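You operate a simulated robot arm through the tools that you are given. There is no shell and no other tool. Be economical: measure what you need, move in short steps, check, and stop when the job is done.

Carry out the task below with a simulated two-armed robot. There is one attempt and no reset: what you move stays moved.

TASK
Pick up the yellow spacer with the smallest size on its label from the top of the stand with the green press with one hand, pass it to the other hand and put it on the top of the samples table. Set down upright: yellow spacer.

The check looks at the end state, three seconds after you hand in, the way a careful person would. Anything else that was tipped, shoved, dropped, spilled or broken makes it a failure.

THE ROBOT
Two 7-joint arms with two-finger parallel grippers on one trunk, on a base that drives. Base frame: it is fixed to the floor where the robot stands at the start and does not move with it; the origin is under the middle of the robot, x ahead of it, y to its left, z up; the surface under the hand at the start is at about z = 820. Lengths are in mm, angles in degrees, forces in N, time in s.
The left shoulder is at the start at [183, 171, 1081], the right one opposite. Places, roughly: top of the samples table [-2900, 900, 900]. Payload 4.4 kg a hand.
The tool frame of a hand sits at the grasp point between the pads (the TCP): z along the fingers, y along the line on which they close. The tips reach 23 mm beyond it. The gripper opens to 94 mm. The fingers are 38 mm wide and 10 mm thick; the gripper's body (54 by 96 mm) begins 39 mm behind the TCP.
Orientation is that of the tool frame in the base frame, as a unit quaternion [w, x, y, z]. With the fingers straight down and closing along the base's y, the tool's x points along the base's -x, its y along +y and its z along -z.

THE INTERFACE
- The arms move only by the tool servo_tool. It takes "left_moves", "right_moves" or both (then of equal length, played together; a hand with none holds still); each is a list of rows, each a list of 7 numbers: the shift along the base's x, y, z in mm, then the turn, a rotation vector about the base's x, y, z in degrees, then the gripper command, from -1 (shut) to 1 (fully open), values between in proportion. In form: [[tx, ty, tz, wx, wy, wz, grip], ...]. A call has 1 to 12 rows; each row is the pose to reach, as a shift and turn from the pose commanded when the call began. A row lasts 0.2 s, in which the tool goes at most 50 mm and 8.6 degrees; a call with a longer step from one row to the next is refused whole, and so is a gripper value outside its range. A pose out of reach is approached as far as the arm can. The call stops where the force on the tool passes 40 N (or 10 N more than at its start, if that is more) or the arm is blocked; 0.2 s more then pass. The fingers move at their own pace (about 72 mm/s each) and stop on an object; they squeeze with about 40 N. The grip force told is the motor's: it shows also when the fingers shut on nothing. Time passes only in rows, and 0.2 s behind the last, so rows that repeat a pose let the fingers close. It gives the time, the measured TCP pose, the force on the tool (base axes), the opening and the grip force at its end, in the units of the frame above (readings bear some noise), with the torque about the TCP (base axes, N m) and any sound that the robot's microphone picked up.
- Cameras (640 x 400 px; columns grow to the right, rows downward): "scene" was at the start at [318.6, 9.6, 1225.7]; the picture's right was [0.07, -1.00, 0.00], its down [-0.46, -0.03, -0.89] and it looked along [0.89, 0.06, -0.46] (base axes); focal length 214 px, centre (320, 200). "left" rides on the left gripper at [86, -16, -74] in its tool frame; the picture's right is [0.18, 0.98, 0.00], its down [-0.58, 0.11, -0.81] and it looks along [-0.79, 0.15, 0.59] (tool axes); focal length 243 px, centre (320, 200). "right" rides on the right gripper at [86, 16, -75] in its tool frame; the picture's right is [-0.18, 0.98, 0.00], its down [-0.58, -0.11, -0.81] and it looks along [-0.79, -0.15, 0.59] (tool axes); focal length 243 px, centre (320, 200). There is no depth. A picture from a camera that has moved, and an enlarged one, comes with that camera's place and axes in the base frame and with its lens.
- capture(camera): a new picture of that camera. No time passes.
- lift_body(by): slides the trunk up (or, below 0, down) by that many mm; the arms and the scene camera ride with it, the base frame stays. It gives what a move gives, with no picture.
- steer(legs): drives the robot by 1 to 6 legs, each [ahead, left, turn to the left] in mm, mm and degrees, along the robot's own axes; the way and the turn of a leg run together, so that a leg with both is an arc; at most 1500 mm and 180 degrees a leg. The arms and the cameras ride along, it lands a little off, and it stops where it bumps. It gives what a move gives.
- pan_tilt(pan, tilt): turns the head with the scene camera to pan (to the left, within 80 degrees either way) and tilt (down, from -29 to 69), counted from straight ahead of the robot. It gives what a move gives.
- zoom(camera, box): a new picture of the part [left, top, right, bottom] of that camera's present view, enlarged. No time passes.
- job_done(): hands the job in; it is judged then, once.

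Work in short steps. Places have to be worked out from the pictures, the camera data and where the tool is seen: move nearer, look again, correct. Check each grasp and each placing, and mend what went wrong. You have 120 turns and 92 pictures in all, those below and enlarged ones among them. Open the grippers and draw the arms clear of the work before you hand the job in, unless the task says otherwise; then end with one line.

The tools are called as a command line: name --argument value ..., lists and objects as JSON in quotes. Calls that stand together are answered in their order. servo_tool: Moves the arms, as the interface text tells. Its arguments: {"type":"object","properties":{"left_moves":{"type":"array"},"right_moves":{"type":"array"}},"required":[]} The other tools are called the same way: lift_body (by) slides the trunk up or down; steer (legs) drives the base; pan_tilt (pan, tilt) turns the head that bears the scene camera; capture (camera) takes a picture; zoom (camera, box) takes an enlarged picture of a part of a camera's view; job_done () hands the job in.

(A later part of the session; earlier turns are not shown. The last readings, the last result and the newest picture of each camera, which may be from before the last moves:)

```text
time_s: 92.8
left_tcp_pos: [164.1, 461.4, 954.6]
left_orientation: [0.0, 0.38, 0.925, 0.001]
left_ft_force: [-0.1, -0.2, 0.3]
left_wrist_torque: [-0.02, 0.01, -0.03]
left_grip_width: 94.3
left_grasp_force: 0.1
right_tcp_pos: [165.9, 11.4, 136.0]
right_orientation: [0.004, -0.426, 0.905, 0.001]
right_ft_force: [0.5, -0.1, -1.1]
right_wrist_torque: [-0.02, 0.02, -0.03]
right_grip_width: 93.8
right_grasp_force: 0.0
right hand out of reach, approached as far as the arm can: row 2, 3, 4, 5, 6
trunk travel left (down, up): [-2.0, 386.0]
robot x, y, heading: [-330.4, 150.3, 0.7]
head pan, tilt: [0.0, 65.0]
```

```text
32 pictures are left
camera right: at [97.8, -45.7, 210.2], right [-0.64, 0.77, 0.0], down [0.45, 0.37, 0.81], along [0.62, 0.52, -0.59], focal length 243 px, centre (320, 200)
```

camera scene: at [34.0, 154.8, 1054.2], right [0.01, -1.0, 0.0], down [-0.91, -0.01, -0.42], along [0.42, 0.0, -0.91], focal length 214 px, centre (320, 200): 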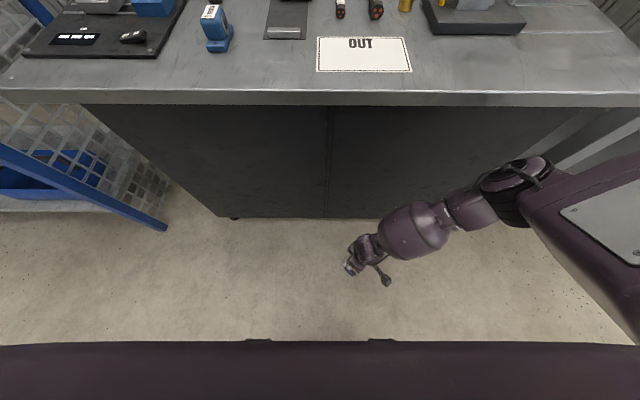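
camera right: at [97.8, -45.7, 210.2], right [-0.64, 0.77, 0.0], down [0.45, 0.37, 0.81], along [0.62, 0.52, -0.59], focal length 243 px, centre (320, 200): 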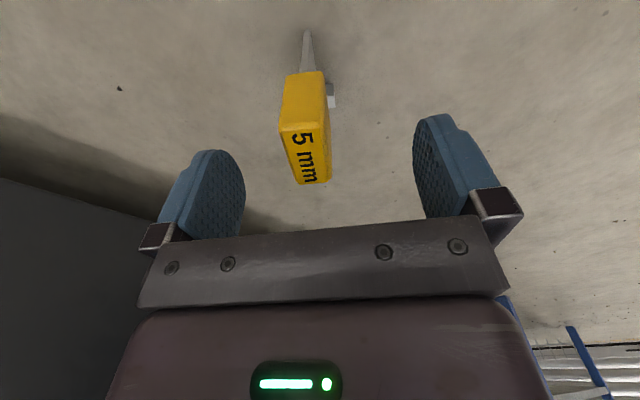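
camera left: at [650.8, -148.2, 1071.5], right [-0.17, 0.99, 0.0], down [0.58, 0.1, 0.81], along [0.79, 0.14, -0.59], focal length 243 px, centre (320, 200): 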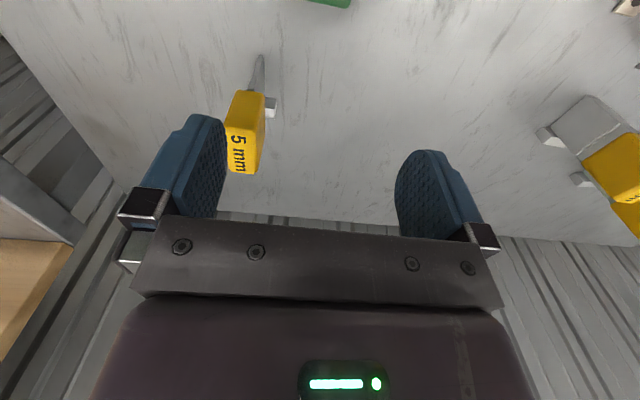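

Reach ends at z≈136 here, so I need the spacer ~70 mm nearer. I raise the hand, pull it back, and drive 70 ahead and 15 left.

servo_tool --right_moves '[[0, 0, 40, 0, 0, 0, 1], [0, 0, 70, 0, 0, 0, 1], [-35, -7, 70, 0, 0, 0, 1], [-66, -18, 70, 0, 0, 0, 1], [-66, -18, 70, 0, 0, 0, 1]]'

steer --legs '[[70, 15, 0]]'

capture --camera "right"

```text
time_s: 94.0
left_tcp_pos: [163.6, 460.7, 953.8]
left_orientation: [0.0, 0.381, 0.925, 0.002]
left_ft_force: [0.1, -0.2, -0.1]
left_wrist_torque: [0.0, -0.02, -0.01]
left_grip_width: 94.2
left_grasp_force: 0.0
right_tcp_pos: [100.5, -8.0, 210.9]
right_orientation: [0.004, -0.425, 0.905, 0.0]
right_ft_force: [0.1, 0.5, -0.5]
right_wrist_torque: [0.0, -0.02, 0.01]
right_grip_width: 94.0
right_grasp_force: 0.1
trunk travel left (down, up): [-2.0, 386.0]
robot x, y, heading: [-332.5, 149.7, 0.5]
head pan, tilt: [0.0, 65.0]
```

```text
time_s: 95.0
left_tcp_pos: [230.3, 478.7, 954.5]
left_orientation: [-0.001, 0.378, 0.926, 0.001]
left_ft_force: [-0.1, -0.3, -0.2]
left_wrist_torque: [0.0, 0.0, -0.01]
left_grip_width: 93.8
left_grasp_force: 0.0
right_tcp_pos: [168.4, 10.6, 211.6]
right_orientation: [0.003, -0.426, 0.905, 0.001]
right_ft_force: [-0.6, -0.1, 0.1]
right_wrist_torque: [0.0, -0.04, 0.02]
right_grip_width: 93.8
right_grasp_force: 0.0
trunk travel left (down, up): [-2.0, 386.0]
robot x, y, heading: [-263.3, 162.0, 0.8]
head pan, tilt: [0.0, 65.0]
```

```text
31 pictures are left
camera right: at [100.6, -46.4, 284.4], right [-0.64, 0.77, 0.0], down [0.45, 0.38, 0.81], along [0.62, 0.52, -0.59], focal length 243 px, centre (320, 200)
```

right: 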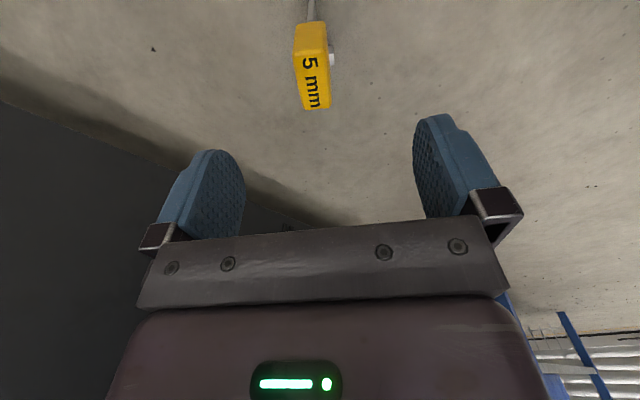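

Offset to the spacer is (+3,−4). I correct it and descend to z≈105, watching for the reach limit.

servo_tool --right_moves '[[3, -4, -30, 0, 0, 0, 1], [3, -4, -60, 0, 0, 0, 1], [3, -4, -80, 0, 0, 0, 1], [3, -4, -95, 0, 0, 0, 1], [3, -4, -107, 0, 0, 0, 1], [3, -4, -107, 0, 0, 0, 1], [3, -4, -107, 0, 0, 0, 1]]'

capture --camera "right"

```text
time_s: 96.6
left_tcp_pos: [229.7, 478.0, 954.4]
left_orientation: [0.0, 0.38, 0.925, 0.001]
left_ft_force: [0.0, 0.0, -0.3]
left_wrist_torque: [0.0, 0.0, 0.02]
left_grip_width: 93.9
left_grasp_force: 0.2
right_tcp_pos: [169.8, 7.9, 116.1]
right_orientation: [0.004, -0.427, 0.904, 0.002]
right_ft_force: [-0.3, 0.3, -1.3]
right_wrist_torque: [0.02, 0.01, 0.02]
right_grip_width: 93.9
right_grasp_force: 0.1
right hand out of reach, approached as far as the arm can: row 5, 6, 7
trunk travel left (down, up): [-2.0, 386.0]
robot x, y, heading: [-261.9, 162.9, 0.6]
head pan, tilt: [0.0, 65.0]
```

```text
30 pictures are left
camera right: at [102.9, -47.9, 190.0], right [-0.64, 0.77, 0.0], down [0.45, 0.37, 0.81], along [0.62, 0.52, -0.58], focal length 243 px, centre (320, 200)
```

right: 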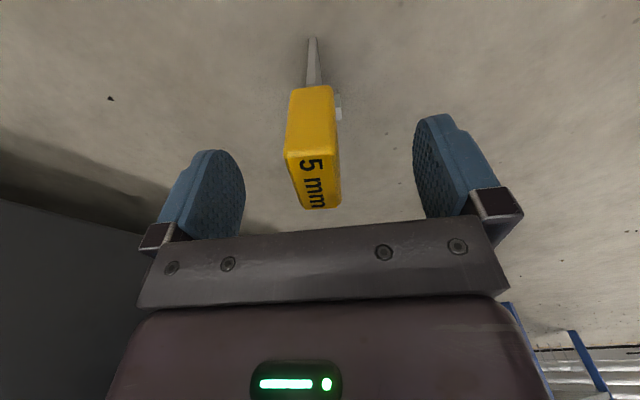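

Contact would be ~22 mm as before. I'll grip here, lift just 25 mm, and hold a while low above the floor to see if it creeps before going on.

servo_tool --right_moves '[[0, 0, 0, 0, 0, 0, 0.3], [0, 0, 0, 0, 0, 0, -0.4], [0, 0, 0, 0, 0, 0, -1], [0, 0, 0, 0, 0, 0, -1], [0, 0, 0, 0, 0, 0, -1], [0, 0, 0, 0, 0, 0, -1], [0, 0, 10, 0, 0, 0, -1], [0, 0, 25, 0, 0, 0, -1], [0, 0, 25, 0, 0, 0, -1]]'

capture --camera "right"

servo_tool --right_moves '[[0, 0, 0, 0, 0, 0, -1], [0, 0, 0, 0, 0, 0, -1], [0, 0, 0, 0, 0, 0, -1], [0, 0, 0, 0, 0, 0, -1], [0, 0, 0, 0, 0, 0, -1], [0, 0, 0, 0, 0, 0, -1], [0, 0, 0, 0, 0, 0, -1], [0, 0, 0, 0, 0, 0, -1], [0, 0, 0, 0, 0, 0, -1], [0, 0, 0, 0, 0, 0, -1], [0, 0, 0, 0, 0, 0, -1], [0, 0, 0, 0, 0, 0, -1]]'

capture --camera "right"

```text
time_s: 98.6
left_tcp_pos: [230.7, 478.9, 954.6]
left_orientation: [0.0, 0.379, 0.925, 0.0]
left_ft_force: [-0.2, 0.0, -0.4]
left_wrist_torque: [0.01, 0.01, -0.01]
left_grip_width: 94.2
left_grasp_force: 0.1
right_tcp_pos: [169.6, 6.8, 142.0]
right_orientation: [0.004, -0.427, 0.904, 0.002]
right_ft_force: [-0.5, 0.1, -1.3]
right_wrist_torque: [-0.01, 0.03, -0.01]
right_grip_width: 23.4
right_grasp_force: 39.4
right hand out of reach, approached as far as the arm can: row 7
trunk travel left (down, up): [-2.0, 386.0]
robot x, y, heading: [-263.2, 165.1, 0.7]
head pan, tilt: [0.0, 65.0]
```

```text
29 pictures are left
camera right: at [101.8, -48.7, 215.0], right [-0.64, 0.77, 0.0], down [0.45, 0.38, 0.81], along [0.62, 0.52, -0.59], focal length 243 px, centre (320, 200)
```

right: 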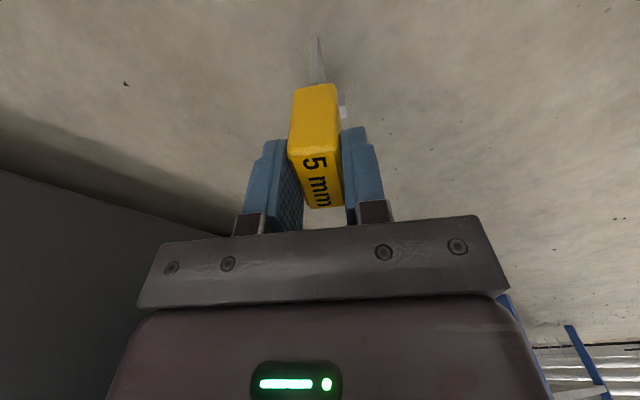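

```text
time_s: 101.2
left_tcp_pos: [230.0, 477.8, 954.3]
left_orientation: [0.0, 0.379, 0.925, 0.0]
left_ft_force: [-1.2, -0.6, -0.1]
left_wrist_torque: [0.01, 0.02, -0.02]
left_grip_width: 94.0
left_grasp_force: 0.1
right_tcp_pos: [171.5, 6.9, 140.7]
right_orientation: [0.004, -0.426, 0.905, 0.002]
right_ft_force: [-0.4, 0.2, -2.3]
right_wrist_torque: [-0.04, -0.01, -0.02]
right_grip_width: 24.0
right_grasp_force: 40.4
trunk travel left (down, up): [-2.0, 386.0]
robot x, y, heading: [-263.5, 163.4, 0.9]
head pan, tilt: [0.0, 65.0]
```

```text
28 pictures are left
camera right: at [101.9, -48.7, 214.9], right [-0.64, 0.77, 0.0], down [0.45, 0.38, 0.81], along [0.62, 0.52, -0.59], focal length 243 px, centre (320, 200)
```

right: 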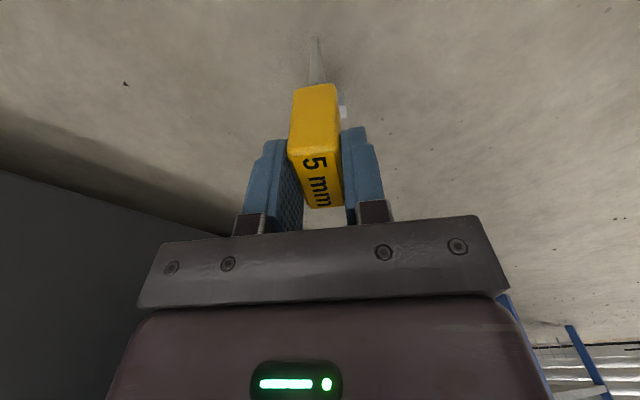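

No creep; it's firmly held. I lift gently to ~z=440 and back the robot off 400 mm from the bench.

servo_tool --right_moves '[[0, 0, 15, 0, 0, 0, -1], [0, 0, 40, 0, 0, 0, -1], [0, 0, 65, 0, 0, 0, -1], [0, 0, 90, 0, 0, 0, -1], [0, 0, 115, 0, 0, 0, -1], [0, 0, 140, 0, 0, 0, -1], [0, 0, 165, 0, 0, 0, -1], [0, 0, 190, 0, 0, 0, -1], [0, 0, 215, 0, 0, 0, -1], [0, 0, 240, 0, 0, 0, -1], [0, 0, 265, 0, 0, 0, -1], [0, 0, 290, 0, 0, 0, -1]]'

steer --legs '[[-400, 0, 0]]'

servo_tool --right_moves '[[8, 3, 15, 0, 0, 0, -1], [20, 8, 40, 0, 0, 0, -1], [33, 13, 65, 0, 0, 0, -1], [46, 18, 90, 0, 0, 0, -1], [59, 23, 115, 0, 0, 0, -1], [72, 28, 140, 0, 0, 0, -1], [85, 33, 165, 0, 0, 0, -1], [98, 38, 190, 0, 0, 0, -1], [111, 43, 215, 0, 0, 0, -1], [124, 48, 240, 0, 0, 0, -1], [137, 53, 265, 0, 0, 0, -1], [150, 58, 290, 0, 0, 0, -1]]'

pan_tilt --pan 0 --tilt 40

capture --camera "scene"

```text
time_s: 103.8
left_tcp_pos: [230.1, 478.6, 953.8]
left_orientation: [0.001, 0.379, 0.925, 0.001]
left_ft_force: [-0.5, -0.3, -0.9]
left_wrist_torque: [0.0, -0.02, 0.01]
left_grip_width: 93.9
left_grasp_force: 0.2
right_tcp_pos: [169.1, 6.8, 430.4]
right_orientation: [0.004, -0.427, 0.904, 0.001]
right_ft_force: [0.6, -0.3, -2.2]
right_wrist_torque: [-0.07, -0.01, -0.01]
right_grip_width: 23.3
right_grasp_force: 40.0
trunk travel left (down, up): [-2.0, 386.0]
robot x, y, heading: [-262.4, 163.4, 0.9]
head pan, tilt: [0.0, 65.0]
```

```text
time_s: 106.3
left_tcp_pos: [-164.5, 472.5, 954.6]
left_orientation: [0.0, 0.382, 0.924, 0.001]
left_ft_force: [-0.2, 0.2, -0.6]
left_wrist_torque: [0.01, 0.02, -0.02]
left_grip_width: 94.4
left_grasp_force: 0.0
right_tcp_pos: [-228.6, 0.7, 429.4]
right_orientation: [0.005, -0.425, 0.905, 0.0]
right_ft_force: [0.3, 0.8, -1.7]
right_wrist_torque: [-0.04, 0.04, 0.0]
right_grip_width: 23.7
right_grasp_force: 40.2
trunk travel left (down, up): [-2.0, 386.0]
robot x, y, heading: [-663.8, 162.1, 0.5]
head pan, tilt: [0.0, 65.0]
```

```text
time_s: 108.9
left_tcp_pos: [-164.9, 472.6, 954.0]
left_orientation: [0.0, 0.382, 0.924, 0.002]
left_ft_force: [-0.2, 0.1, -0.5]
left_wrist_torque: [0.0, 0.01, 0.04]
left_grip_width: 94.0
left_grasp_force: 0.0
right_tcp_pos: [-78.1, 58.8, 719.0]
right_orientation: [0.003, -0.425, 0.905, 0.001]
right_ft_force: [-0.6, 0.6, -1.6]
right_wrist_torque: [-0.03, 0.0, 0.01]
right_grip_width: 23.6
right_grasp_force: 40.0
trunk travel left (down, up): [-2.0, 386.0]
robot x, y, heading: [-659.5, 161.5, 0.6]
head pan, tilt: [0.0, 65.0]
```

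```text
time_s: 109.8
left_tcp_pos: [-164.9, 471.8, 954.2]
left_orientation: [0.0, 0.382, 0.924, 0.001]
left_ft_force: [0.5, -0.2, -0.2]
left_wrist_torque: [0.0, -0.01, 0.04]
left_grip_width: 94.2
left_grasp_force: 0.2
right_tcp_pos: [-77.9, 59.0, 716.9]
right_orientation: [0.003, -0.425, 0.905, 0.002]
right_ft_force: [1.1, 0.5, -0.9]
right_wrist_torque: [0.0, 0.02, -0.02]
right_grip_width: 23.6
right_grasp_force: 39.4
trunk travel left (down, up): [-2.0, 386.0]
robot x, y, heading: [-659.4, 161.6, 0.2]
head pan, tilt: [0.0, 40.0]
```

```text
27 pictures are left
camera scene: at [-270.2, 166.5, 1086.6], right [0.01, -1.0, 0.0], down [-0.64, 0.0, -0.77], along [0.77, 0.01, -0.64], focal length 214 px, centre (320, 200)
```

scene: 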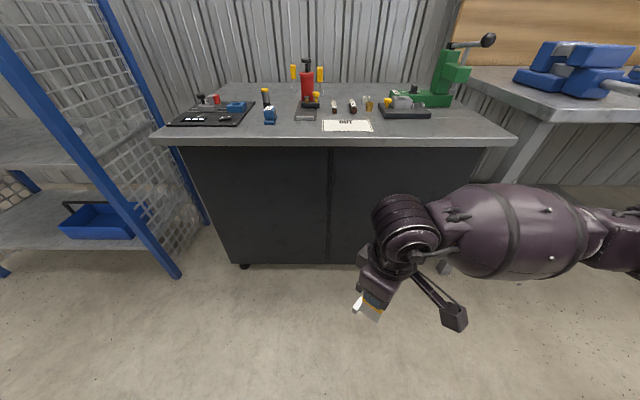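

Right hand holds the item at (−78,59), z≈718. I orient the left hand for taking it: yaw to −39°, then tilt up 60° so it points forward‑right 30° below horizontal.

servo_tool --left_moves '[[0, 0, 0, 0, 0, 6, 1], [0, 0, 0, 0, 0, 6, 1]]'

servo_tool --left_moves '[[0, 0, 0, -4.7, -5.8, 0, 1], [0, 0, 0, -9.4, -11.6, 0, 1], [0, 0, 0, -14.1, -17.4, 0, 1], [0, 0, 0, -18.8, -23.3, 0, 1], [0, 0, 0, -23.6, -29.1, 0, 1], [0, 0, 0, -28.3, -35, 0, 1], [0, 0, 0, -33, -40.8, 0, 1], [0, 0, 0, -37.7, -46.6, 0, 1], [0, 0, 0, -37.7, -46.6, 0, 1]]'

capture --camera "left"

```text
time_s: 110.4
left_tcp_pos: [-163.1, 472.4, 954.6]
left_orientation: [0.0, 0.333, 0.943, 0.001]
left_ft_force: [-0.2, -0.3, 0.3]
left_wrist_torque: [0.01, 0.03, -0.02]
left_grip_width: 93.9
left_grasp_force: 0.1
right_tcp_pos: [-78.6, 59.3, 718.9]
right_orientation: [0.004, -0.425, 0.905, 0.002]
right_ft_force: [0.5, 0.0, -2.2]
right_wrist_torque: [-0.01, -0.01, -0.04]
right_grip_width: 23.7
right_grasp_force: 40.2
trunk travel left (down, up): [-2.0, 386.0]
robot x, y, heading: [-660.0, 162.6, 0.7]
head pan, tilt: [0.0, 40.0]
```

```text
time_s: 112.4
left_tcp_pos: [-99.8, 493.1, 970.6]
left_orientation: [0.462, 0.289, 0.822, -0.163]
left_ft_force: [-1.1, 1.1, 1.1]
left_wrist_torque: [-0.01, -0.01, 0.03]
left_grip_width: 94.0
left_grasp_force: 0.0
left hand out of reach, approached as far as the arm can: row 2, 3, 4, 5, 6, 7, 8, 9
right_tcp_pos: [-77.9, 59.5, 718.5]
right_orientation: [0.003, -0.425, 0.905, 0.001]
right_ft_force: [0.5, -0.1, -1.0]
right_wrist_torque: [-0.02, -0.01, 0.01]
right_grip_width: 23.9
right_grasp_force: 40.0
trunk travel left (down, up): [-2.0, 386.0]
robot x, y, heading: [-661.0, 161.0, 0.5]
head pan, tilt: [0.0, 40.0]
```

```text
26 pictures are left
camera left: at [-195.2, 550.0, 936.1], right [0.54, 0.83, -0.16], down [-0.23, 0.33, 0.92], along [0.81, -0.46, 0.37], focal length 243 px, centre (320, 200)
```

left: 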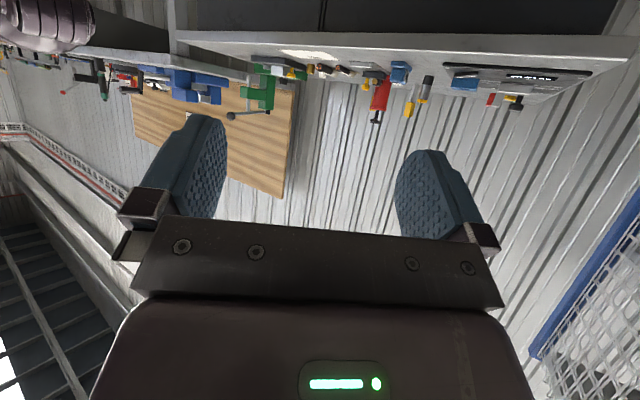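

Left orientation is right (azimuth −39°, 31° below horizontal). I move the right hand 120 mm forward for room, then bring the left hand to a standoff 120 mm before the grasp.

servo_tool --right_moves '[[10, 1, 2, 0, 0, 0, -1], [30, 2, 6, 0, 0, 0, -1], [50, 3, 10, 0, 0, 0, -1], [70, 4, 14, 0, 0, 0, -1], [90, 5, 18, 0, 0, 0, -1], [110, 6, 22, 0, 0, 0, -1], [120, 6, 22, 0, 0, 0, -1], [120, 6, 22, 0, 0, 0, -1]]'

servo_tool --left_moves '[[10, -20, -15, 0, 0, 0, 1], [20, -50, -35, 0, 0, 0, 1], [30, -80, -55, 0, 0, 0, 1], [40, -112, -75, 0, 0, 0, 1], [45, -144, -95, 0, 0, 0, 1], [50, -176, -115, 0, 0, 0, 1], [55, -208, -135, 0, 0, 0, 1], [55, -240, -155, 0, 0, 0, 1], [55, -272, -175, 0, 0, 0, 1], [55, -304, -190, 0, 0, 0, 1], [55, -334, -205, 0, 0, 0, 1], [55, -358, -216, 0, 0, 0, 1]]'

capture --camera "scene"

capture --camera "left"

```text
time_s: 114.2
left_tcp_pos: [-99.2, 493.8, 970.2]
left_orientation: [0.462, 0.29, 0.822, -0.163]
left_ft_force: [0.4, -0.8, 0.4]
left_wrist_torque: [-0.01, 0.0, 0.01]
left_grip_width: 94.1
left_grasp_force: 0.0
right_tcp_pos: [41.5, 63.7, 740.7]
right_orientation: [0.003, -0.425, 0.905, 0.001]
right_ft_force: [-0.4, -0.5, -3.0]
right_wrist_torque: [-0.02, 0.01, -0.02]
right_grip_width: 23.9
right_grasp_force: 40.0
trunk travel left (down, up): [-2.0, 386.0]
robot x, y, heading: [-656.4, 160.5, 0.5]
head pan, tilt: [0.0, 40.0]
```

```text
time_s: 116.8
left_tcp_pos: [-52.9, 206.0, 781.3]
left_orientation: [0.47, 0.287, 0.817, -0.167]
left_ft_force: [-0.4, 0.4, 0.1]
left_wrist_torque: [-0.03, -0.03, -0.01]
left_grip_width: 93.9
left_grasp_force: 0.1
left hand out of reach, approached as far as the arm can: row 1, 2, 3, 4, 5, 6, 10, 11, 12
right_tcp_pos: [41.9, 64.4, 741.0]
right_orientation: [0.004, -0.424, 0.905, 0.002]
right_ft_force: [-0.7, -0.3, -1.9]
right_wrist_torque: [-0.05, 0.0, -0.02]
right_grip_width: 23.5
right_grasp_force: 40.3
trunk travel left (down, up): [-2.0, 386.0]
robot x, y, heading: [-657.5, 160.4, 0.7]
head pan, tilt: [0.0, 40.0]
```

```text
25 pictures are left
camera scene: at [-269.7, 167.4, 1086.2], right [0.01, -1.0, 0.0], down [-0.64, -0.01, -0.77], along [0.77, 0.01, -0.64], focal length 214 px, centre (320, 200)
```

scene: 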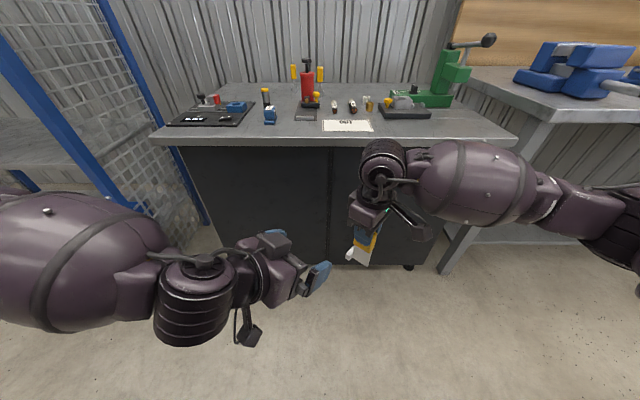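

```text
24 pictures are left
camera left: at [-147.7, 261.5, 745.2], right [0.54, 0.82, -0.16], down [-0.25, 0.34, 0.91], along [0.8, -0.45, 0.39], focal length 243 px, centre (320, 200)
```

left: 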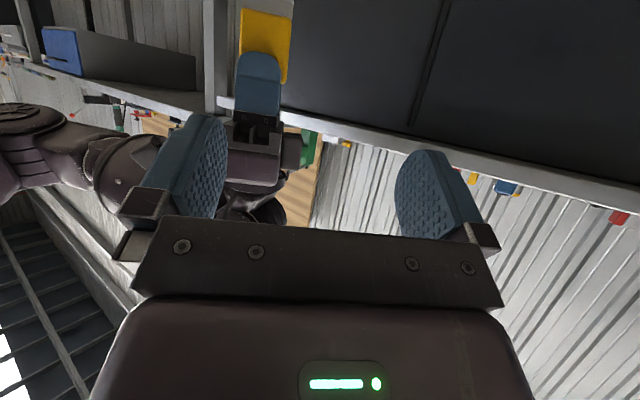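

The left hand's inward limit is about (−53,206,781). I'll bring the item to it instead: right hand first to a standoff 120 mm ahead on the left tool's axis.

servo_tool --right_moves '[[-2, 12, 5, 0, 0, 0, -1], [-4, 30, 11, 0, 0, 0, -1], [-6, 48, 17, 0, 0, 0, -1], [-8, 64, 23, 0, 0, 0, -1], [-9, 72, 26, 0, 0, 0, -1], [-9, 72, 26, 0, 0, 0, -1]]'

capture --camera "left"

```text
time_s: 118.2
left_tcp_pos: [-51.4, 204.9, 783.2]
left_orientation: [0.471, 0.288, 0.817, -0.167]
left_ft_force: [0.9, 0.1, -0.1]
left_wrist_torque: [-0.05, -0.01, 0.03]
left_grip_width: 94.0
left_grasp_force: 0.0
right_tcp_pos: [33.0, 136.0, 768.2]
right_orientation: [0.003, -0.426, 0.905, 0.001]
right_ft_force: [0.0, 0.2, -2.1]
right_wrist_torque: [-0.06, -0.02, 0.01]
right_grip_width: 23.4
right_grasp_force: 39.7
trunk travel left (down, up): [-2.0, 386.0]
robot x, y, heading: [-659.7, 156.6, 0.3]
head pan, tilt: [0.0, 40.0]
```

```text
23 pictures are left
camera left: at [-147.6, 260.9, 746.2], right [0.54, 0.82, -0.16], down [-0.25, 0.34, 0.91], along [0.8, -0.45, 0.39], focal length 243 px, centre (320, 200)
```

left: 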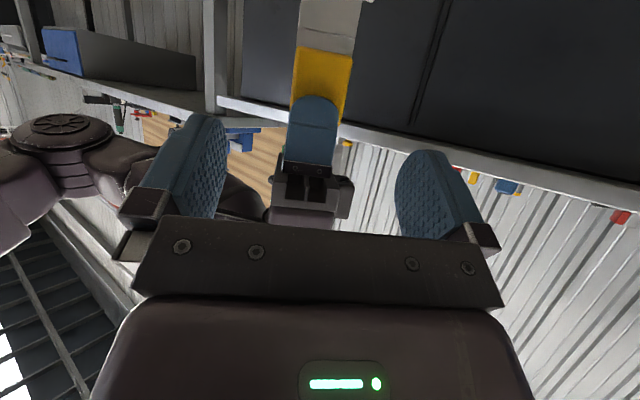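

Item is laterally centred (−0.7 mm) with the left gripper. I move it along the left tool's axis 70% of the way and check.

servo_tool --right_moves '[[-8, 6, 6, 0, 0, 0, -1], [-20, 16, 15, 0, 0, 0, -1], [-32, 26, 24, 0, 0, 0, -1], [-44, 35.5, 33, 0, 0, 0, -1], [-55, 44.5, 41.5, 0, 0, 0, -1], [-55, 44.5, 41.5, 0, 0, 0, -1]]'

capture --camera "left"

capture --camera "scene"

```text
time_s: 119.6
left_tcp_pos: [-51.5, 205.4, 782.6]
left_orientation: [0.471, 0.288, 0.817, -0.167]
left_ft_force: [0.3, -0.2, 0.4]
left_wrist_torque: [-0.01, -0.03, 0.0]
left_grip_width: 94.4
left_grasp_force: 0.1
right_tcp_pos: [-21.1, 178.2, 810.3]
right_orientation: [0.004, -0.426, 0.905, 0.001]
right_ft_force: [1.0, -0.5, -1.0]
right_wrist_torque: [-0.04, 0.01, 0.01]
right_grip_width: 23.3
right_grasp_force: 40.3
trunk travel left (down, up): [-2.0, 386.0]
robot x, y, heading: [-660.4, 157.7, 0.3]
head pan, tilt: [0.0, 40.0]
```

```text
22 pictures are left
camera left: at [-147.6, 260.9, 746.2], right [0.54, 0.82, -0.16], down [-0.25, 0.34, 0.91], along [0.8, -0.45, 0.39], focal length 243 px, centre (320, 200)
```

left: 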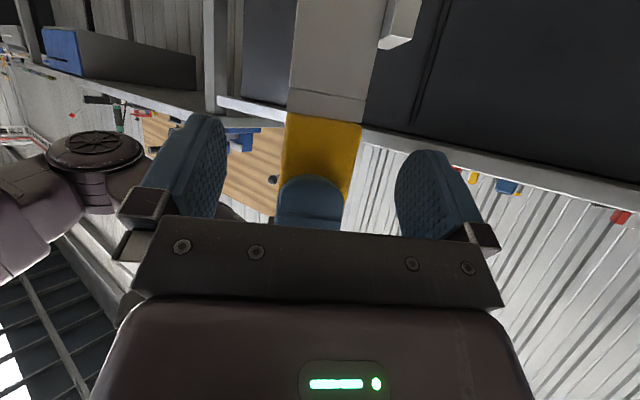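

```text
21 pictures are left
camera scene: at [-270.1, 166.5, 1086.6], right [0.01, -1.0, 0.0], down [-0.64, 0.0, -0.77], along [0.77, 0.01, -0.64], focal length 214 px, centre (320, 200)
```

scene: 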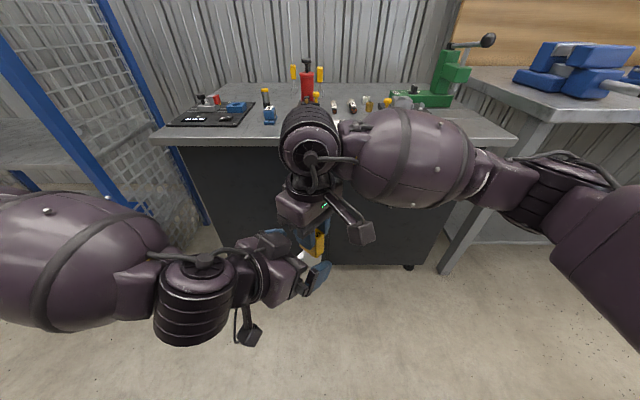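

Alignment looks right. I complete the approach slowly.

servo_tool --right_moves '[[-8, 6, 6, 0, 0, 0, -1], [-16, 13, 12, 0, 0, 0, -1], [-24, 19.5, 18, 0, 0, 0, -1], [-24, 19.5, 18, 0, 0, 0, -1], [-24, 19.5, 18, 0, 0, 0, -1]]'

capture --camera "left"

zoom --camera "scene" --box '[230, 170, 380, 310]'

```text
time_s: 120.8
left_tcp_pos: [-53.3, 204.3, 782.1]
left_orientation: [0.471, 0.288, 0.817, -0.166]
left_ft_force: [-13.2, 15.4, 8.2]
left_wrist_torque: [-0.97, -0.74, -0.31]
left_grip_width: 94.0
left_grasp_force: 0.0
right_tcp_pos: [-44.4, 198.2, 827.8]
right_orientation: [0.003, -0.424, 0.906, -0.001]
right_ft_force: [13.6, -14.5, -8.7]
right_wrist_torque: [0.21, 0.09, 0.35]
right_grip_width: 23.4
right_grasp_force: 40.3
trunk travel left (down, up): [-2.0, 386.0]
robot x, y, heading: [-656.4, 159.8, 0.4]
head pan, tilt: [0.0, 40.0]
```

```text
20 pictures are left
camera left: at [-148.0, 261.1, 746.4], right [0.55, 0.82, -0.16], down [-0.25, 0.34, 0.91], along [0.8, -0.45, 0.39], focal length 243 px, centre (320, 200)
```

left: 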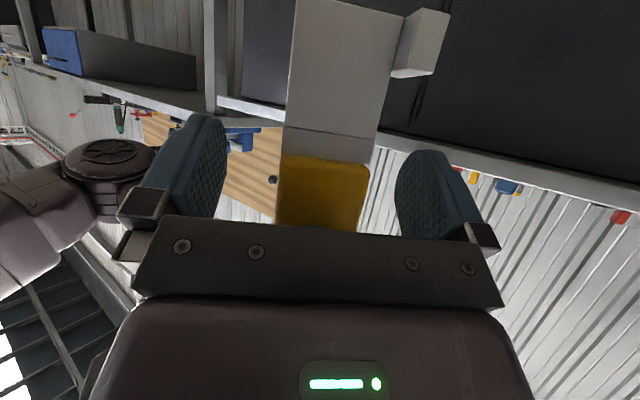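

```text
2.86 times, centred on (305, 240) of scene
camera zoom: at [-270.1, 166.6, 1086.7], right [0.01, -1.0, 0.0], down [-0.64, 0.0, -0.77], along [0.77, 0.01, -0.64], focal length 613 px, centre (363, 86)
```

zoom: 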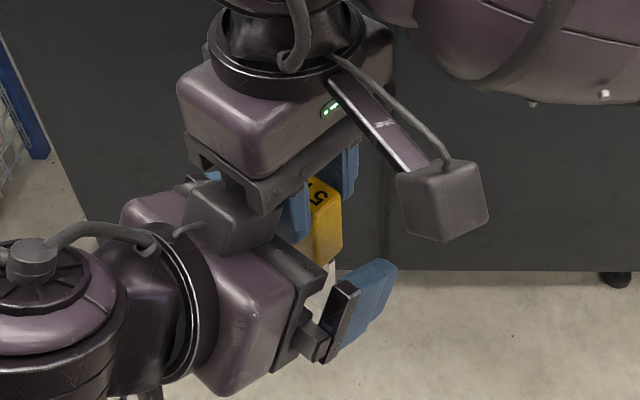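

Light contact (≈22 N) between the two grippers' bodies; I back the right hand off 4 mm along the axis.

servo_tool --right_moves '[[2.7, -2.2, -2, 0, 0, 0, -1], [2.7, -2.2, -2, 0, 0, 0, -1]]'

```text
time_s: 121.4
left_tcp_pos: [-51.7, 204.8, 781.8]
left_orientation: [0.47, 0.288, 0.817, -0.166]
left_ft_force: [0.3, -0.3, 0.3]
left_wrist_torque: [-0.03, -0.01, 0.01]
left_grip_width: 94.0
left_grasp_force: 0.0
right_tcp_pos: [-42.8, 197.1, 824.1]
right_orientation: [0.004, -0.425, 0.905, 0.002]
right_ft_force: [0.1, 0.6, -2.0]
right_wrist_torque: [0.01, -0.04, -0.03]
right_grip_width: 23.9
right_grasp_force: 39.6
trunk travel left (down, up): [-2.0, 386.0]
robot x, y, heading: [-659.6, 162.4, 0.4]
head pan, tilt: [0.0, 40.0]
```

Contact gone. I close the left gripper onto the handle.

servo_tool --left_moves '[[0, 0, 0, 0, 0, 0, 0.5], [0, 0, 0, 0, 0, 0, 0.1], [0, 0, 0, 0, 0, 0, -0.3], [0, 0, 0, 0, 0, 0, -0.7], [0, 0, 0, 0, 0, 0, -1], [0, 0, 0, 0, 0, 0, -1], [0, 0, 0, 0, 0, 0, -1]]'

capture --camera "left"

```text
time_s: 123.0
left_tcp_pos: [-51.6, 205.2, 782.5]
left_orientation: [0.471, 0.287, 0.818, -0.165]
left_ft_force: [17.0, 21.0, -1.9]
left_wrist_torque: [-0.1, 0.09, 0.01]
left_grip_width: 43.8
left_grasp_force: 40.6
right_tcp_pos: [-41.5, 195.7, 825.0]
right_orientation: [0.003, -0.425, 0.905, 0.0]
right_ft_force: [-16.6, -21.6, 2.2]
right_wrist_torque: [-0.82, 0.6, 0.28]
right_grip_width: 23.6
right_grasp_force: 39.7
trunk travel left (down, up): [-2.0, 386.0]
robot x, y, heading: [-657.0, 159.9, 0.4]
head pan, tilt: [0.0, 40.0]
```

```text
18 pictures are left
camera left: at [-146.8, 261.6, 745.9], right [0.54, 0.83, -0.16], down [-0.25, 0.34, 0.91], along [0.8, -0.45, 0.39], focal length 243 px, centre (320, 200)
```

left: 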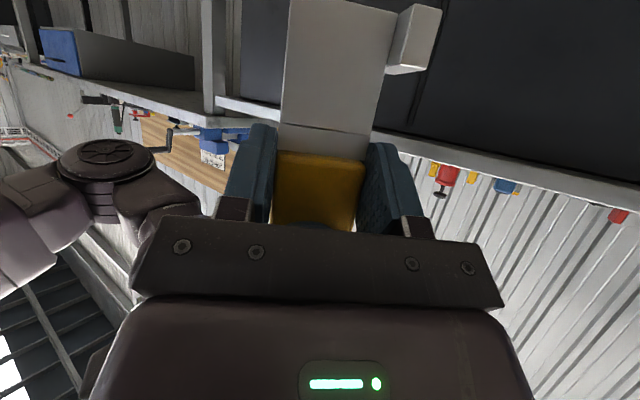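

Left is gripping the handle (43.8 mm) with ~27 N side load. I relieve it by easing the right hand slightly along that direction.

servo_tool --left_moves '[[0, 0, 0, 0, 0, 0, -1], [0, 0, 0, 0, 0, 0, -1], [0, 0, 0, 0, 0, 0, -1]]' --right_moves '[[-0.7, -0.9, 0, 0, 0, 0, -1], [-1.4, -1.8, 0, 0, 0, 0, -1], [-1.4, -1.8, 0, 0, 0, 0, -1]]'

```text
time_s: 123.8
left_tcp_pos: [-51.7, 204.7, 782.0]
left_orientation: [0.47, 0.289, 0.817, -0.167]
left_ft_force: [12.0, 18.5, -4.4]
left_wrist_torque: [0.04, -0.07, 0.06]
left_grip_width: 43.5
left_grasp_force: 39.9
right_tcp_pos: [-43.1, 197.3, 824.7]
right_orientation: [0.003, -0.425, 0.905, 0.0]
right_ft_force: [-12.6, -18.0, 4.7]
right_wrist_torque: [-0.81, 0.65, 0.19]
right_grip_width: 23.5
right_grasp_force: 40.4
trunk travel left (down, up): [-2.0, 386.0]
robot x, y, heading: [-657.8, 161.4, 0.1]
head pan, tilt: [0.0, 40.0]
```

It eased a little; I continue another 5 mm.

servo_tool --left_moves '[[0, 0, 0, 0, 0, 0, -1], [0, 0, 0, 0, 0, 0, -1], [0, 0, 0, 0, 0, 0, -1], [0, 0, 0, 0, 0, 0, -1]]' --right_moves '[[-1, -1.3, 0, 0, 0, 0, -1], [-2, -2.6, 0, 0, 0, 0, -1], [-3, -3.9, 0, 0, 0, 0, -1], [-3, -3.9, 0, 0, 0, 0, -1]]'

```text
time_s: 124.8
left_tcp_pos: [-54.2, 202.6, 783.0]
left_orientation: [0.47, 0.291, 0.816, -0.171]
left_ft_force: [-13.1, -11.2, -3.8]
left_wrist_torque: [0.84, -0.73, -0.34]
left_grip_width: 43.7
left_grasp_force: 40.0
right_tcp_pos: [-45.7, 193.9, 826.0]
right_orientation: [0.006, -0.424, 0.905, 0.002]
right_ft_force: [13.5, 10.1, 3.6]
right_wrist_torque: [-0.45, 0.22, 0.12]
right_grip_width: 23.8
right_grasp_force: 40.0
trunk travel left (down, up): [-2.0, 386.0]
robot x, y, heading: [-658.0, 162.0, 0.4]
head pan, tilt: [0.0, 40.0]
```

Overshot slightly; I go back ~2 mm, then open the right gripper while the left holds.

servo_tool --left_moves '[[0, 0, 0, 0, 0, 0, -1], [0, 0, 0, 0, 0, 0, -1], [0, 0, 0, 0, 0, 0, -1]]' --right_moves '[[1, 1.2, 0, 0, 0, 0, -1], [1.3, 1.5, 0, 0, 0, 0, -1], [1.3, 1.5, 0, 0, 0, 0, -1]]'

servo_tool --left_moves '[[0, 0, 0, 0, 0, 0, -1], [0, 0, 0, 0, 0, 0, -1], [0, 0, 0, 0, 0, 0, -1], [0, 0, 0, 0, 0, 0, -1]]' --right_moves '[[0, 0, 0, 0, 0, 0, -0.4], [0, 0, 0, 0, 0, 0, -0.25], [0, 0, 0, 0, 0, 0, -0.25], [0, 0, 0, 0, 0, 0, -0.25]]'

capture --camera "left"

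```text
time_s: 125.6
left_tcp_pos: [-52.5, 203.9, 783.0]
left_orientation: [0.47, 0.289, 0.817, -0.168]
left_ft_force: [-20.4, -19.1, -0.9]
left_wrist_torque: [0.1, -0.19, -0.75]
left_grip_width: 43.9
left_grasp_force: 40.3
right_tcp_pos: [-45.8, 195.1, 826.3]
right_orientation: [0.005, -0.424, 0.906, 0.002]
right_ft_force: [21.1, 18.9, 1.8]
right_wrist_torque: [0.72, -0.66, 0.38]
right_grip_width: 23.3
right_grasp_force: 40.5
trunk travel left (down, up): [-2.0, 386.0]
robot x, y, heading: [-660.0, 160.2, 0.7]
head pan, tilt: [0.0, 40.0]
```

```text
time_s: 126.6
left_tcp_pos: [-53.7, 204.4, 782.2]
left_orientation: [0.47, 0.289, 0.817, -0.167]
left_ft_force: [-30.3, -7.0, 0.1]
left_wrist_torque: [0.25, -0.52, -0.37]
left_grip_width: 43.8
left_grasp_force: 39.9
right_tcp_pos: [-44.8, 194.8, 825.0]
right_orientation: [0.004, -0.425, 0.905, 0.001]
right_ft_force: [30.0, 5.4, 0.3]
right_wrist_torque: [0.05, -0.73, 0.01]
right_grip_width: 26.9
right_grasp_force: 0.2
trunk travel left (down, up): [-2.0, 386.0]
robot x, y, heading: [-659.4, 159.9, 0.3]
head pan, tilt: [0.0, 40.0]
```

```text
17 pictures are left
camera left: at [-148.7, 260.9, 746.3], right [0.55, 0.82, -0.16], down [-0.25, 0.34, 0.91], along [0.8, -0.46, 0.39], focal length 243 px, centre (320, 200)
```

left: 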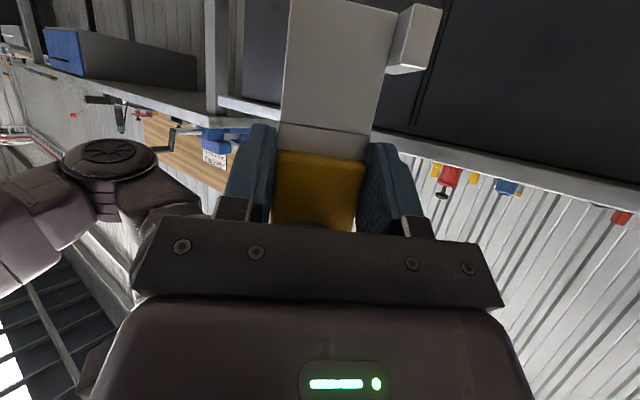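

Item is held by the left hand; the right finger, opening, is touching the left palm. I shift the right hand 2 mm away and lift it straight up.

servo_tool --left_moves '[[0, 0, 0, 0, 0, 0, -1], [0, 0, 0, 0, 0, 0, -1], [0, 0, 0, 0, 0, 0, -1], [0, 0, 0, 0, 0, 0, -1], [0, 0, 0, 0, 0, 0, -1], [0, 0, 0, 0, 0, 0, -1]]' --right_moves '[[1.5, -1.2, 0, 0, 0, 0, -0.45], [1.5, -1.2, 6, 0, 0, 0, -0.45], [1.5, -1.2, 14, 0, 0, 0, -0.45], [1.5, -1.2, 24, 0, 0, 0, -0.45], [1.5, -1.2, 40, 0, 0, 0, -0.45], [1.5, -1.2, 60, 0, 0, 0, -0.45]]'

capture --camera "left"

zoom --camera "scene" --box '[230, 130, 380, 310]'

```text
time_s: 127.2
left_tcp_pos: [-52.7, 202.8, 786.9]
left_orientation: [0.474, 0.289, 0.814, -0.169]
left_ft_force: [-0.6, -0.6, -2.4]
left_wrist_torque: [0.03, 0.0, 0.0]
left_grip_width: 43.9
left_grasp_force: 40.1
right_tcp_pos: [-45.1, 191.8, 830.1]
right_orientation: [0.003, -0.425, 0.905, 0.001]
right_ft_force: [-0.1, 1.2, 0.6]
right_wrist_torque: [0.03, 0.04, 0.0]
right_grip_width: 25.9
right_grasp_force: 0.0
trunk travel left (down, up): [-2.0, 386.0]
robot x, y, heading: [-658.7, 159.7, 0.5]
head pan, tilt: [0.0, 40.0]
stopped in row 3 (right hand): the force on the tool passed its limit at 45 N (the readings are from after the stop); the commanded pose is now the measured one
```

```text
16 pictures are left
camera left: at [-147.0, 258.9, 749.4], right [0.55, 0.82, -0.16], down [-0.25, 0.35, 0.9], along [0.8, -0.46, 0.4], focal length 243 px, centre (320, 200)
```

left: 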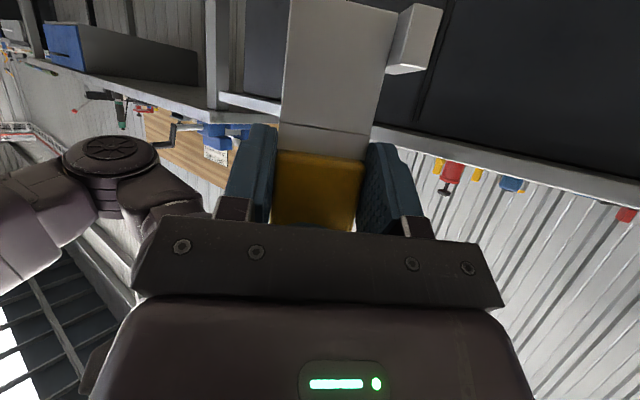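

```text
2.22 times, centred on (305, 220) of scene
camera zoom: at [-270.1, 166.6, 1086.7], right [0.01, -1.0, 0.0], down [-0.64, 0.0, -0.77], along [0.77, 0.01, -0.64], focal length 477 px, centre (353, 156)
```

zoom: 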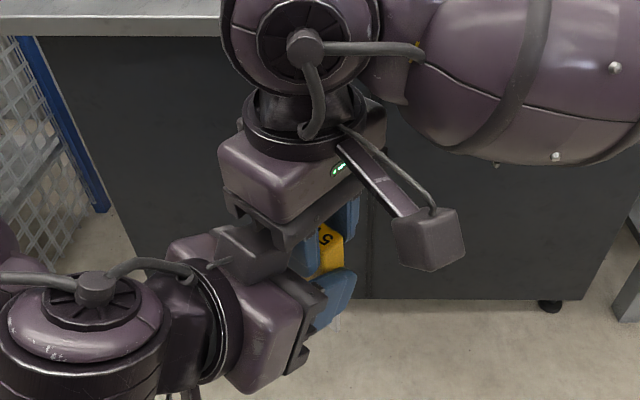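

Both hands are unloaded now, but the right hand dragged the left when lifting. I try a small 4 mm lift with the right fingers at this opening and read the force direction.

servo_tool --left_moves '[[0, 0, 0, 0, 0, 0, -1], [0, 0, 0, 0, 0, 0, -1], [0, 0, 0, 0, 0, 0, -1]]' --right_moves '[[1.2, 1.4, 0, 0, 0, 0, -0.43], [1.2, 1.4, 2, 0, 0, 0, -0.43], [1.2, 1.4, 4, 0, 0, 0, -0.43]]'

```text
time_s: 128.1
left_tcp_pos: [-52.1, 201.3, 787.5]
left_orientation: [0.476, 0.289, 0.813, -0.17]
left_ft_force: [-1.6, 1.3, -0.4]
left_wrist_torque: [-0.01, -0.03, -0.04]
left_grip_width: 43.9
left_grasp_force: 39.6
right_tcp_pos: [-44.3, 195.2, 835.2]
right_orientation: [0.002, -0.425, 0.905, 0.0]
right_ft_force: [1.9, -0.8, -0.3]
right_wrist_torque: [0.01, -0.02, 0.02]
right_grip_width: 26.0
right_grasp_force: 0.1
trunk travel left (down, up): [-2.0, 386.0]
robot x, y, heading: [-657.1, 156.2, 0.3]
head pan, tilt: [0.0, 40.0]
```

That moved freely. I keep lifting the right hand in small steps.

servo_tool --left_moves '[[0, 0, 0, 0, 0, 0, -1], [0, 0, 0, 0, 0, 0, -1], [0, 0, 0, 0, 0, 0, -1], [0, 0, 0, 0, 0, 0, -1], [0, 0, 0, 0, 0, 0, -1], [0, 0, 0, 0, 0, 0, -1]]' --right_moves '[[0, 0, 4, 0, 0, 0, -0.43], [0, 0, 9, 0, 0, 0, -0.43], [0, 0, 15, 0, 0, 0, -0.43], [0, 0, 22, 0, 0, 0, -0.43], [0, 0, 32, 0, 0, 0, -0.43], [0, 0, 45, 0, 0, 0, -0.43]]'

capture --camera "left"

```text
time_s: 129.4
left_tcp_pos: [-51.6, 202.1, 788.1]
left_orientation: [0.476, 0.289, 0.813, -0.171]
left_ft_force: [-0.2, -0.5, -0.8]
left_wrist_torque: [0.01, 0.07, -0.02]
left_grip_width: 43.7
left_grasp_force: 40.3
right_tcp_pos: [-44.5, 194.8, 881.5]
right_orientation: [0.002, -0.425, 0.905, 0.002]
right_ft_force: [0.3, -0.1, 0.8]
right_wrist_torque: [0.0, 0.03, -0.01]
right_grip_width: 26.7
right_grasp_force: 0.0
trunk travel left (down, up): [-2.0, 386.0]
robot x, y, heading: [-661.2, 161.8, 0.4]
head pan, tilt: [0.0, 40.0]
```

```text
14 pictures are left
camera left: at [-146.9, 258.8, 749.8], right [0.55, 0.82, -0.16], down [-0.25, 0.35, 0.9], along [0.79, -0.46, 0.4], focal length 243 px, centre (320, 200)
```

left: 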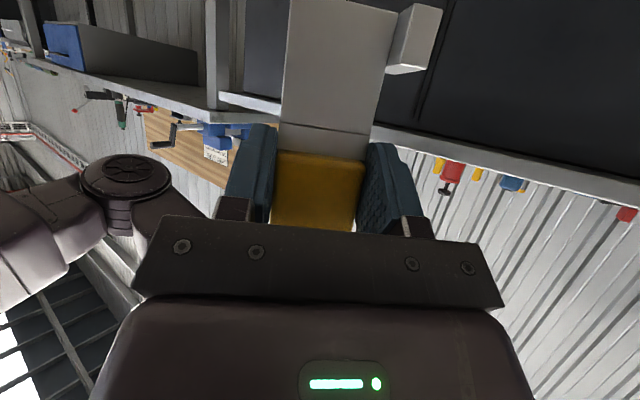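

Transfer done: the left hand holds the spacer (bottom ≈73 mm below its TCP). I retract the right hand, raise the trunk, and turn right toward the samples table, gently.

servo_tool --right_moves '[[0, -20, 25, 0, 0, 0, -0.4], [0, -50, 50, 0, 0, 0, -0.4], [0, -85, 60, 0, 0, -6, -0.4], [0, -120, 60, 0, 0, -12, -0.4], [0, -155, 60, 0, 0, -18, -0.4], [-10, -190, 60, 0, 0, -24, -0.4], [-20, -225, 60, 0, 0, -30, -0.4], [-30, -260, 60, 0, 0, -36, -0.4], [-40, -290, 60, 0, 0, -42, -0.4], [-50, -320, 60, 0, 0, -48, -0.4]]'

lift_body --by 230

steer --legs '[[0, 0, -90]]'

steer --legs '[[0, 0, -60]]'

pan_tilt --pan -30 --tilt 15

capture --camera "scene"

```text
time_s: 131.7
left_tcp_pos: [-52.5, 201.8, 788.3]
left_orientation: [0.476, 0.29, 0.813, -0.171]
left_ft_force: [-0.3, 0.2, -1.7]
left_wrist_torque: [0.03, 0.07, 0.01]
left_grip_width: 43.7
left_grasp_force: 39.8
right_tcp_pos: [-93.0, -126.0, 940.8]
right_orientation: [0.003, -0.019, 1.0, 0.0]
right_ft_force: [0.3, 0.4, 0.1]
right_wrist_torque: [-0.01, 0.0, -0.01]
right_grip_width: 28.1
right_grasp_force: 0.1
trunk travel left (down, up): [-2.0, 386.0]
robot x, y, heading: [-656.1, 159.1, 0.3]
head pan, tilt: [0.0, 40.0]
```

```text
time_s: 134.1
left_tcp_pos: [-168.7, 202.5, 1316.7]
left_orientation: [0.731, 0.332, 0.594, -0.055]
left_ft_force: [-0.3, -0.1, -0.7]
left_wrist_torque: [-0.01, 0.04, -0.02]
left_grip_width: 43.9
left_grasp_force: 40.1
right_tcp_pos: [-93.2, -125.6, 1168.6]
right_orientation: [0.001, -0.019, 1.0, 0.0]
right_ft_force: [0.2, -0.5, -0.8]
right_wrist_torque: [0.03, 0.0, -0.03]
right_grip_width: 28.3
right_grasp_force: 0.0
trunk travel left (down, up): [-232.0, 156.0]
robot x, y, heading: [-660.3, 157.1, 0.4]
head pan, tilt: [0.0, 40.0]
```

```text
time_s: 138.3
left_tcp_pos: [-616.5, -328.0, 1318.9]
left_orientation: [0.479, 0.654, 0.186, -0.555]
left_ft_force: [0.2, 0.0, -1.1]
left_wrist_torque: [0.1, -0.03, -0.01]
left_grip_width: 43.9
left_grasp_force: 39.8
right_tcp_pos: [-944.8, -403.6, 1169.6]
right_orientation: [0.001, 0.693, 0.721, -0.001]
right_ft_force: [-0.1, -0.1, 0.4]
right_wrist_torque: [0.01, 0.0, 0.0]
right_grip_width: 28.0
right_grasp_force: 0.2
trunk travel left (down, up): [-232.0, 156.0]
robot x, y, heading: [-653.4, 161.0, -89.6]
head pan, tilt: [0.0, 40.0]
```

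```text
time_s: 141.3
left_tcp_pos: [-1059.0, -122.3, 1318.0]
left_orientation: [-0.139, -0.66, 0.164, 0.719]
left_ft_force: [0.4, 0.0, -1.1]
left_wrist_torque: [0.0, -0.04, 0.01]
left_grip_width: 43.6
left_grasp_force: 40.2
right_tcp_pos: [-1290.8, 121.1, 1169.7]
right_orientation: [0.0, 0.959, 0.283, -0.002]
right_ft_force: [-0.2, 0.6, -0.5]
right_wrist_torque: [-0.03, 0.01, 0.01]
right_grip_width: 28.2
right_grasp_force: 0.1
trunk travel left (down, up): [-232.0, 156.0]
robot x, y, heading: [-659.5, 158.0, -149.2]
head pan, tilt: [0.0, 40.0]
```

```text
time_s: 142.3
left_tcp_pos: [-1059.3, -123.6, 1318.6]
left_orientation: [-0.14, -0.66, 0.164, 0.72]
left_ft_force: [0.2, 0.8, -1.8]
left_wrist_torque: [0.05, -0.03, 0.0]
left_grip_width: 43.6
left_grasp_force: 40.7
right_tcp_pos: [-1291.4, 120.5, 1169.1]
right_orientation: [0.0, 0.96, 0.282, -0.001]
right_ft_force: [-0.3, -0.7, 0.3]
right_wrist_torque: [0.02, -0.03, 0.0]
right_grip_width: 28.2
right_grasp_force: 0.0
trunk travel left (down, up): [-232.0, 156.0]
robot x, y, heading: [-656.9, 163.3, -149.1]
head pan, tilt: [-30.0, 15.0]
```

```text
13 pictures are left
camera scene: at [-842.6, 109.2, 1398.2], right [-0.02, 1.0, 0.0], down [0.26, 0.0, -0.97], along [-0.97, -0.02, -0.26], focal length 214 px, centre (320, 200)
```

scene: 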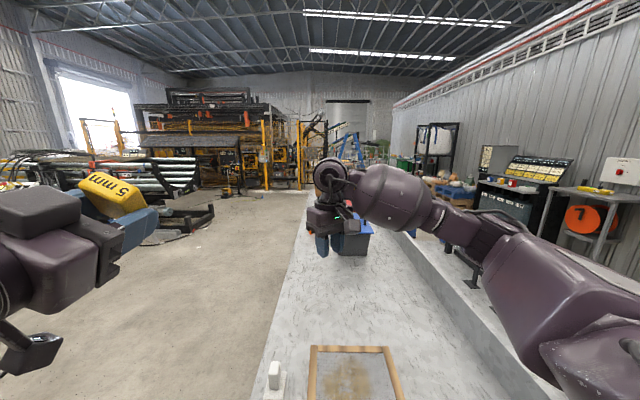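

The trunk lift changed the left hand's tilt, but the spacer is still held. The right arm hides the samples table area, so I turn a further 55° right to face it and look.

steer --legs '[[0, 0, -52]]'

pan_tilt --pan 0 --tilt 25

capture --camera "scene"

```text
time_s: 145.0
left_tcp_pos: [-1126.3, 307.6, 1319.2]
left_orientation: [0.194, -0.519, 0.44, 0.707]
left_ft_force: [0.0, 0.6, -0.9]
left_wrist_torque: [-0.04, -0.08, -0.02]
left_grip_width: 43.7
left_grasp_force: 39.8
right_tcp_pos: [-1072.2, 639.4, 1169.0]
right_orientation: [0.0, 0.985, -0.174, -0.001]
right_ft_force: [0.3, 0.6, 0.1]
right_wrist_torque: [0.0, -0.02, -0.05]
right_grip_width: 28.3
right_grasp_force: 0.1
trunk travel left (down, up): [-232.0, 156.0]
robot x, y, heading: [-657.9, 158.5, 158.0]
head pan, tilt: [-30.0, 15.0]
```

```text
time_s: 146.0
left_tcp_pos: [-1127.2, 306.8, 1319.8]
left_orientation: [0.195, -0.519, 0.439, 0.707]
left_ft_force: [-0.7, -0.1, -1.2]
left_wrist_torque: [-0.01, -0.09, 0.02]
left_grip_width: 43.7
left_grasp_force: 39.9
right_tcp_pos: [-1073.5, 640.5, 1168.7]
right_orientation: [0.0, 0.985, -0.174, -0.002]
right_ft_force: [0.1, -0.7, 0.1]
right_wrist_torque: [0.01, -0.02, 0.02]
right_grip_width: 28.5
right_grasp_force: 0.0
trunk travel left (down, up): [-232.0, 156.0]
robot x, y, heading: [-662.2, 163.7, 158.0]
head pan, tilt: [0.0, 25.0]
```

```text
12 pictures are left
camera scene: at [-841.9, 236.3, 1382.1], right [0.37, 0.93, 0.0], down [0.39, -0.16, -0.91], along [-0.84, 0.34, -0.42], focal length 214 px, centre (320, 200)
```

scene: 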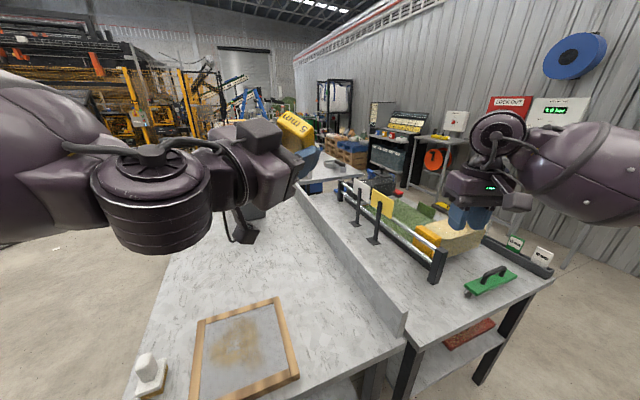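

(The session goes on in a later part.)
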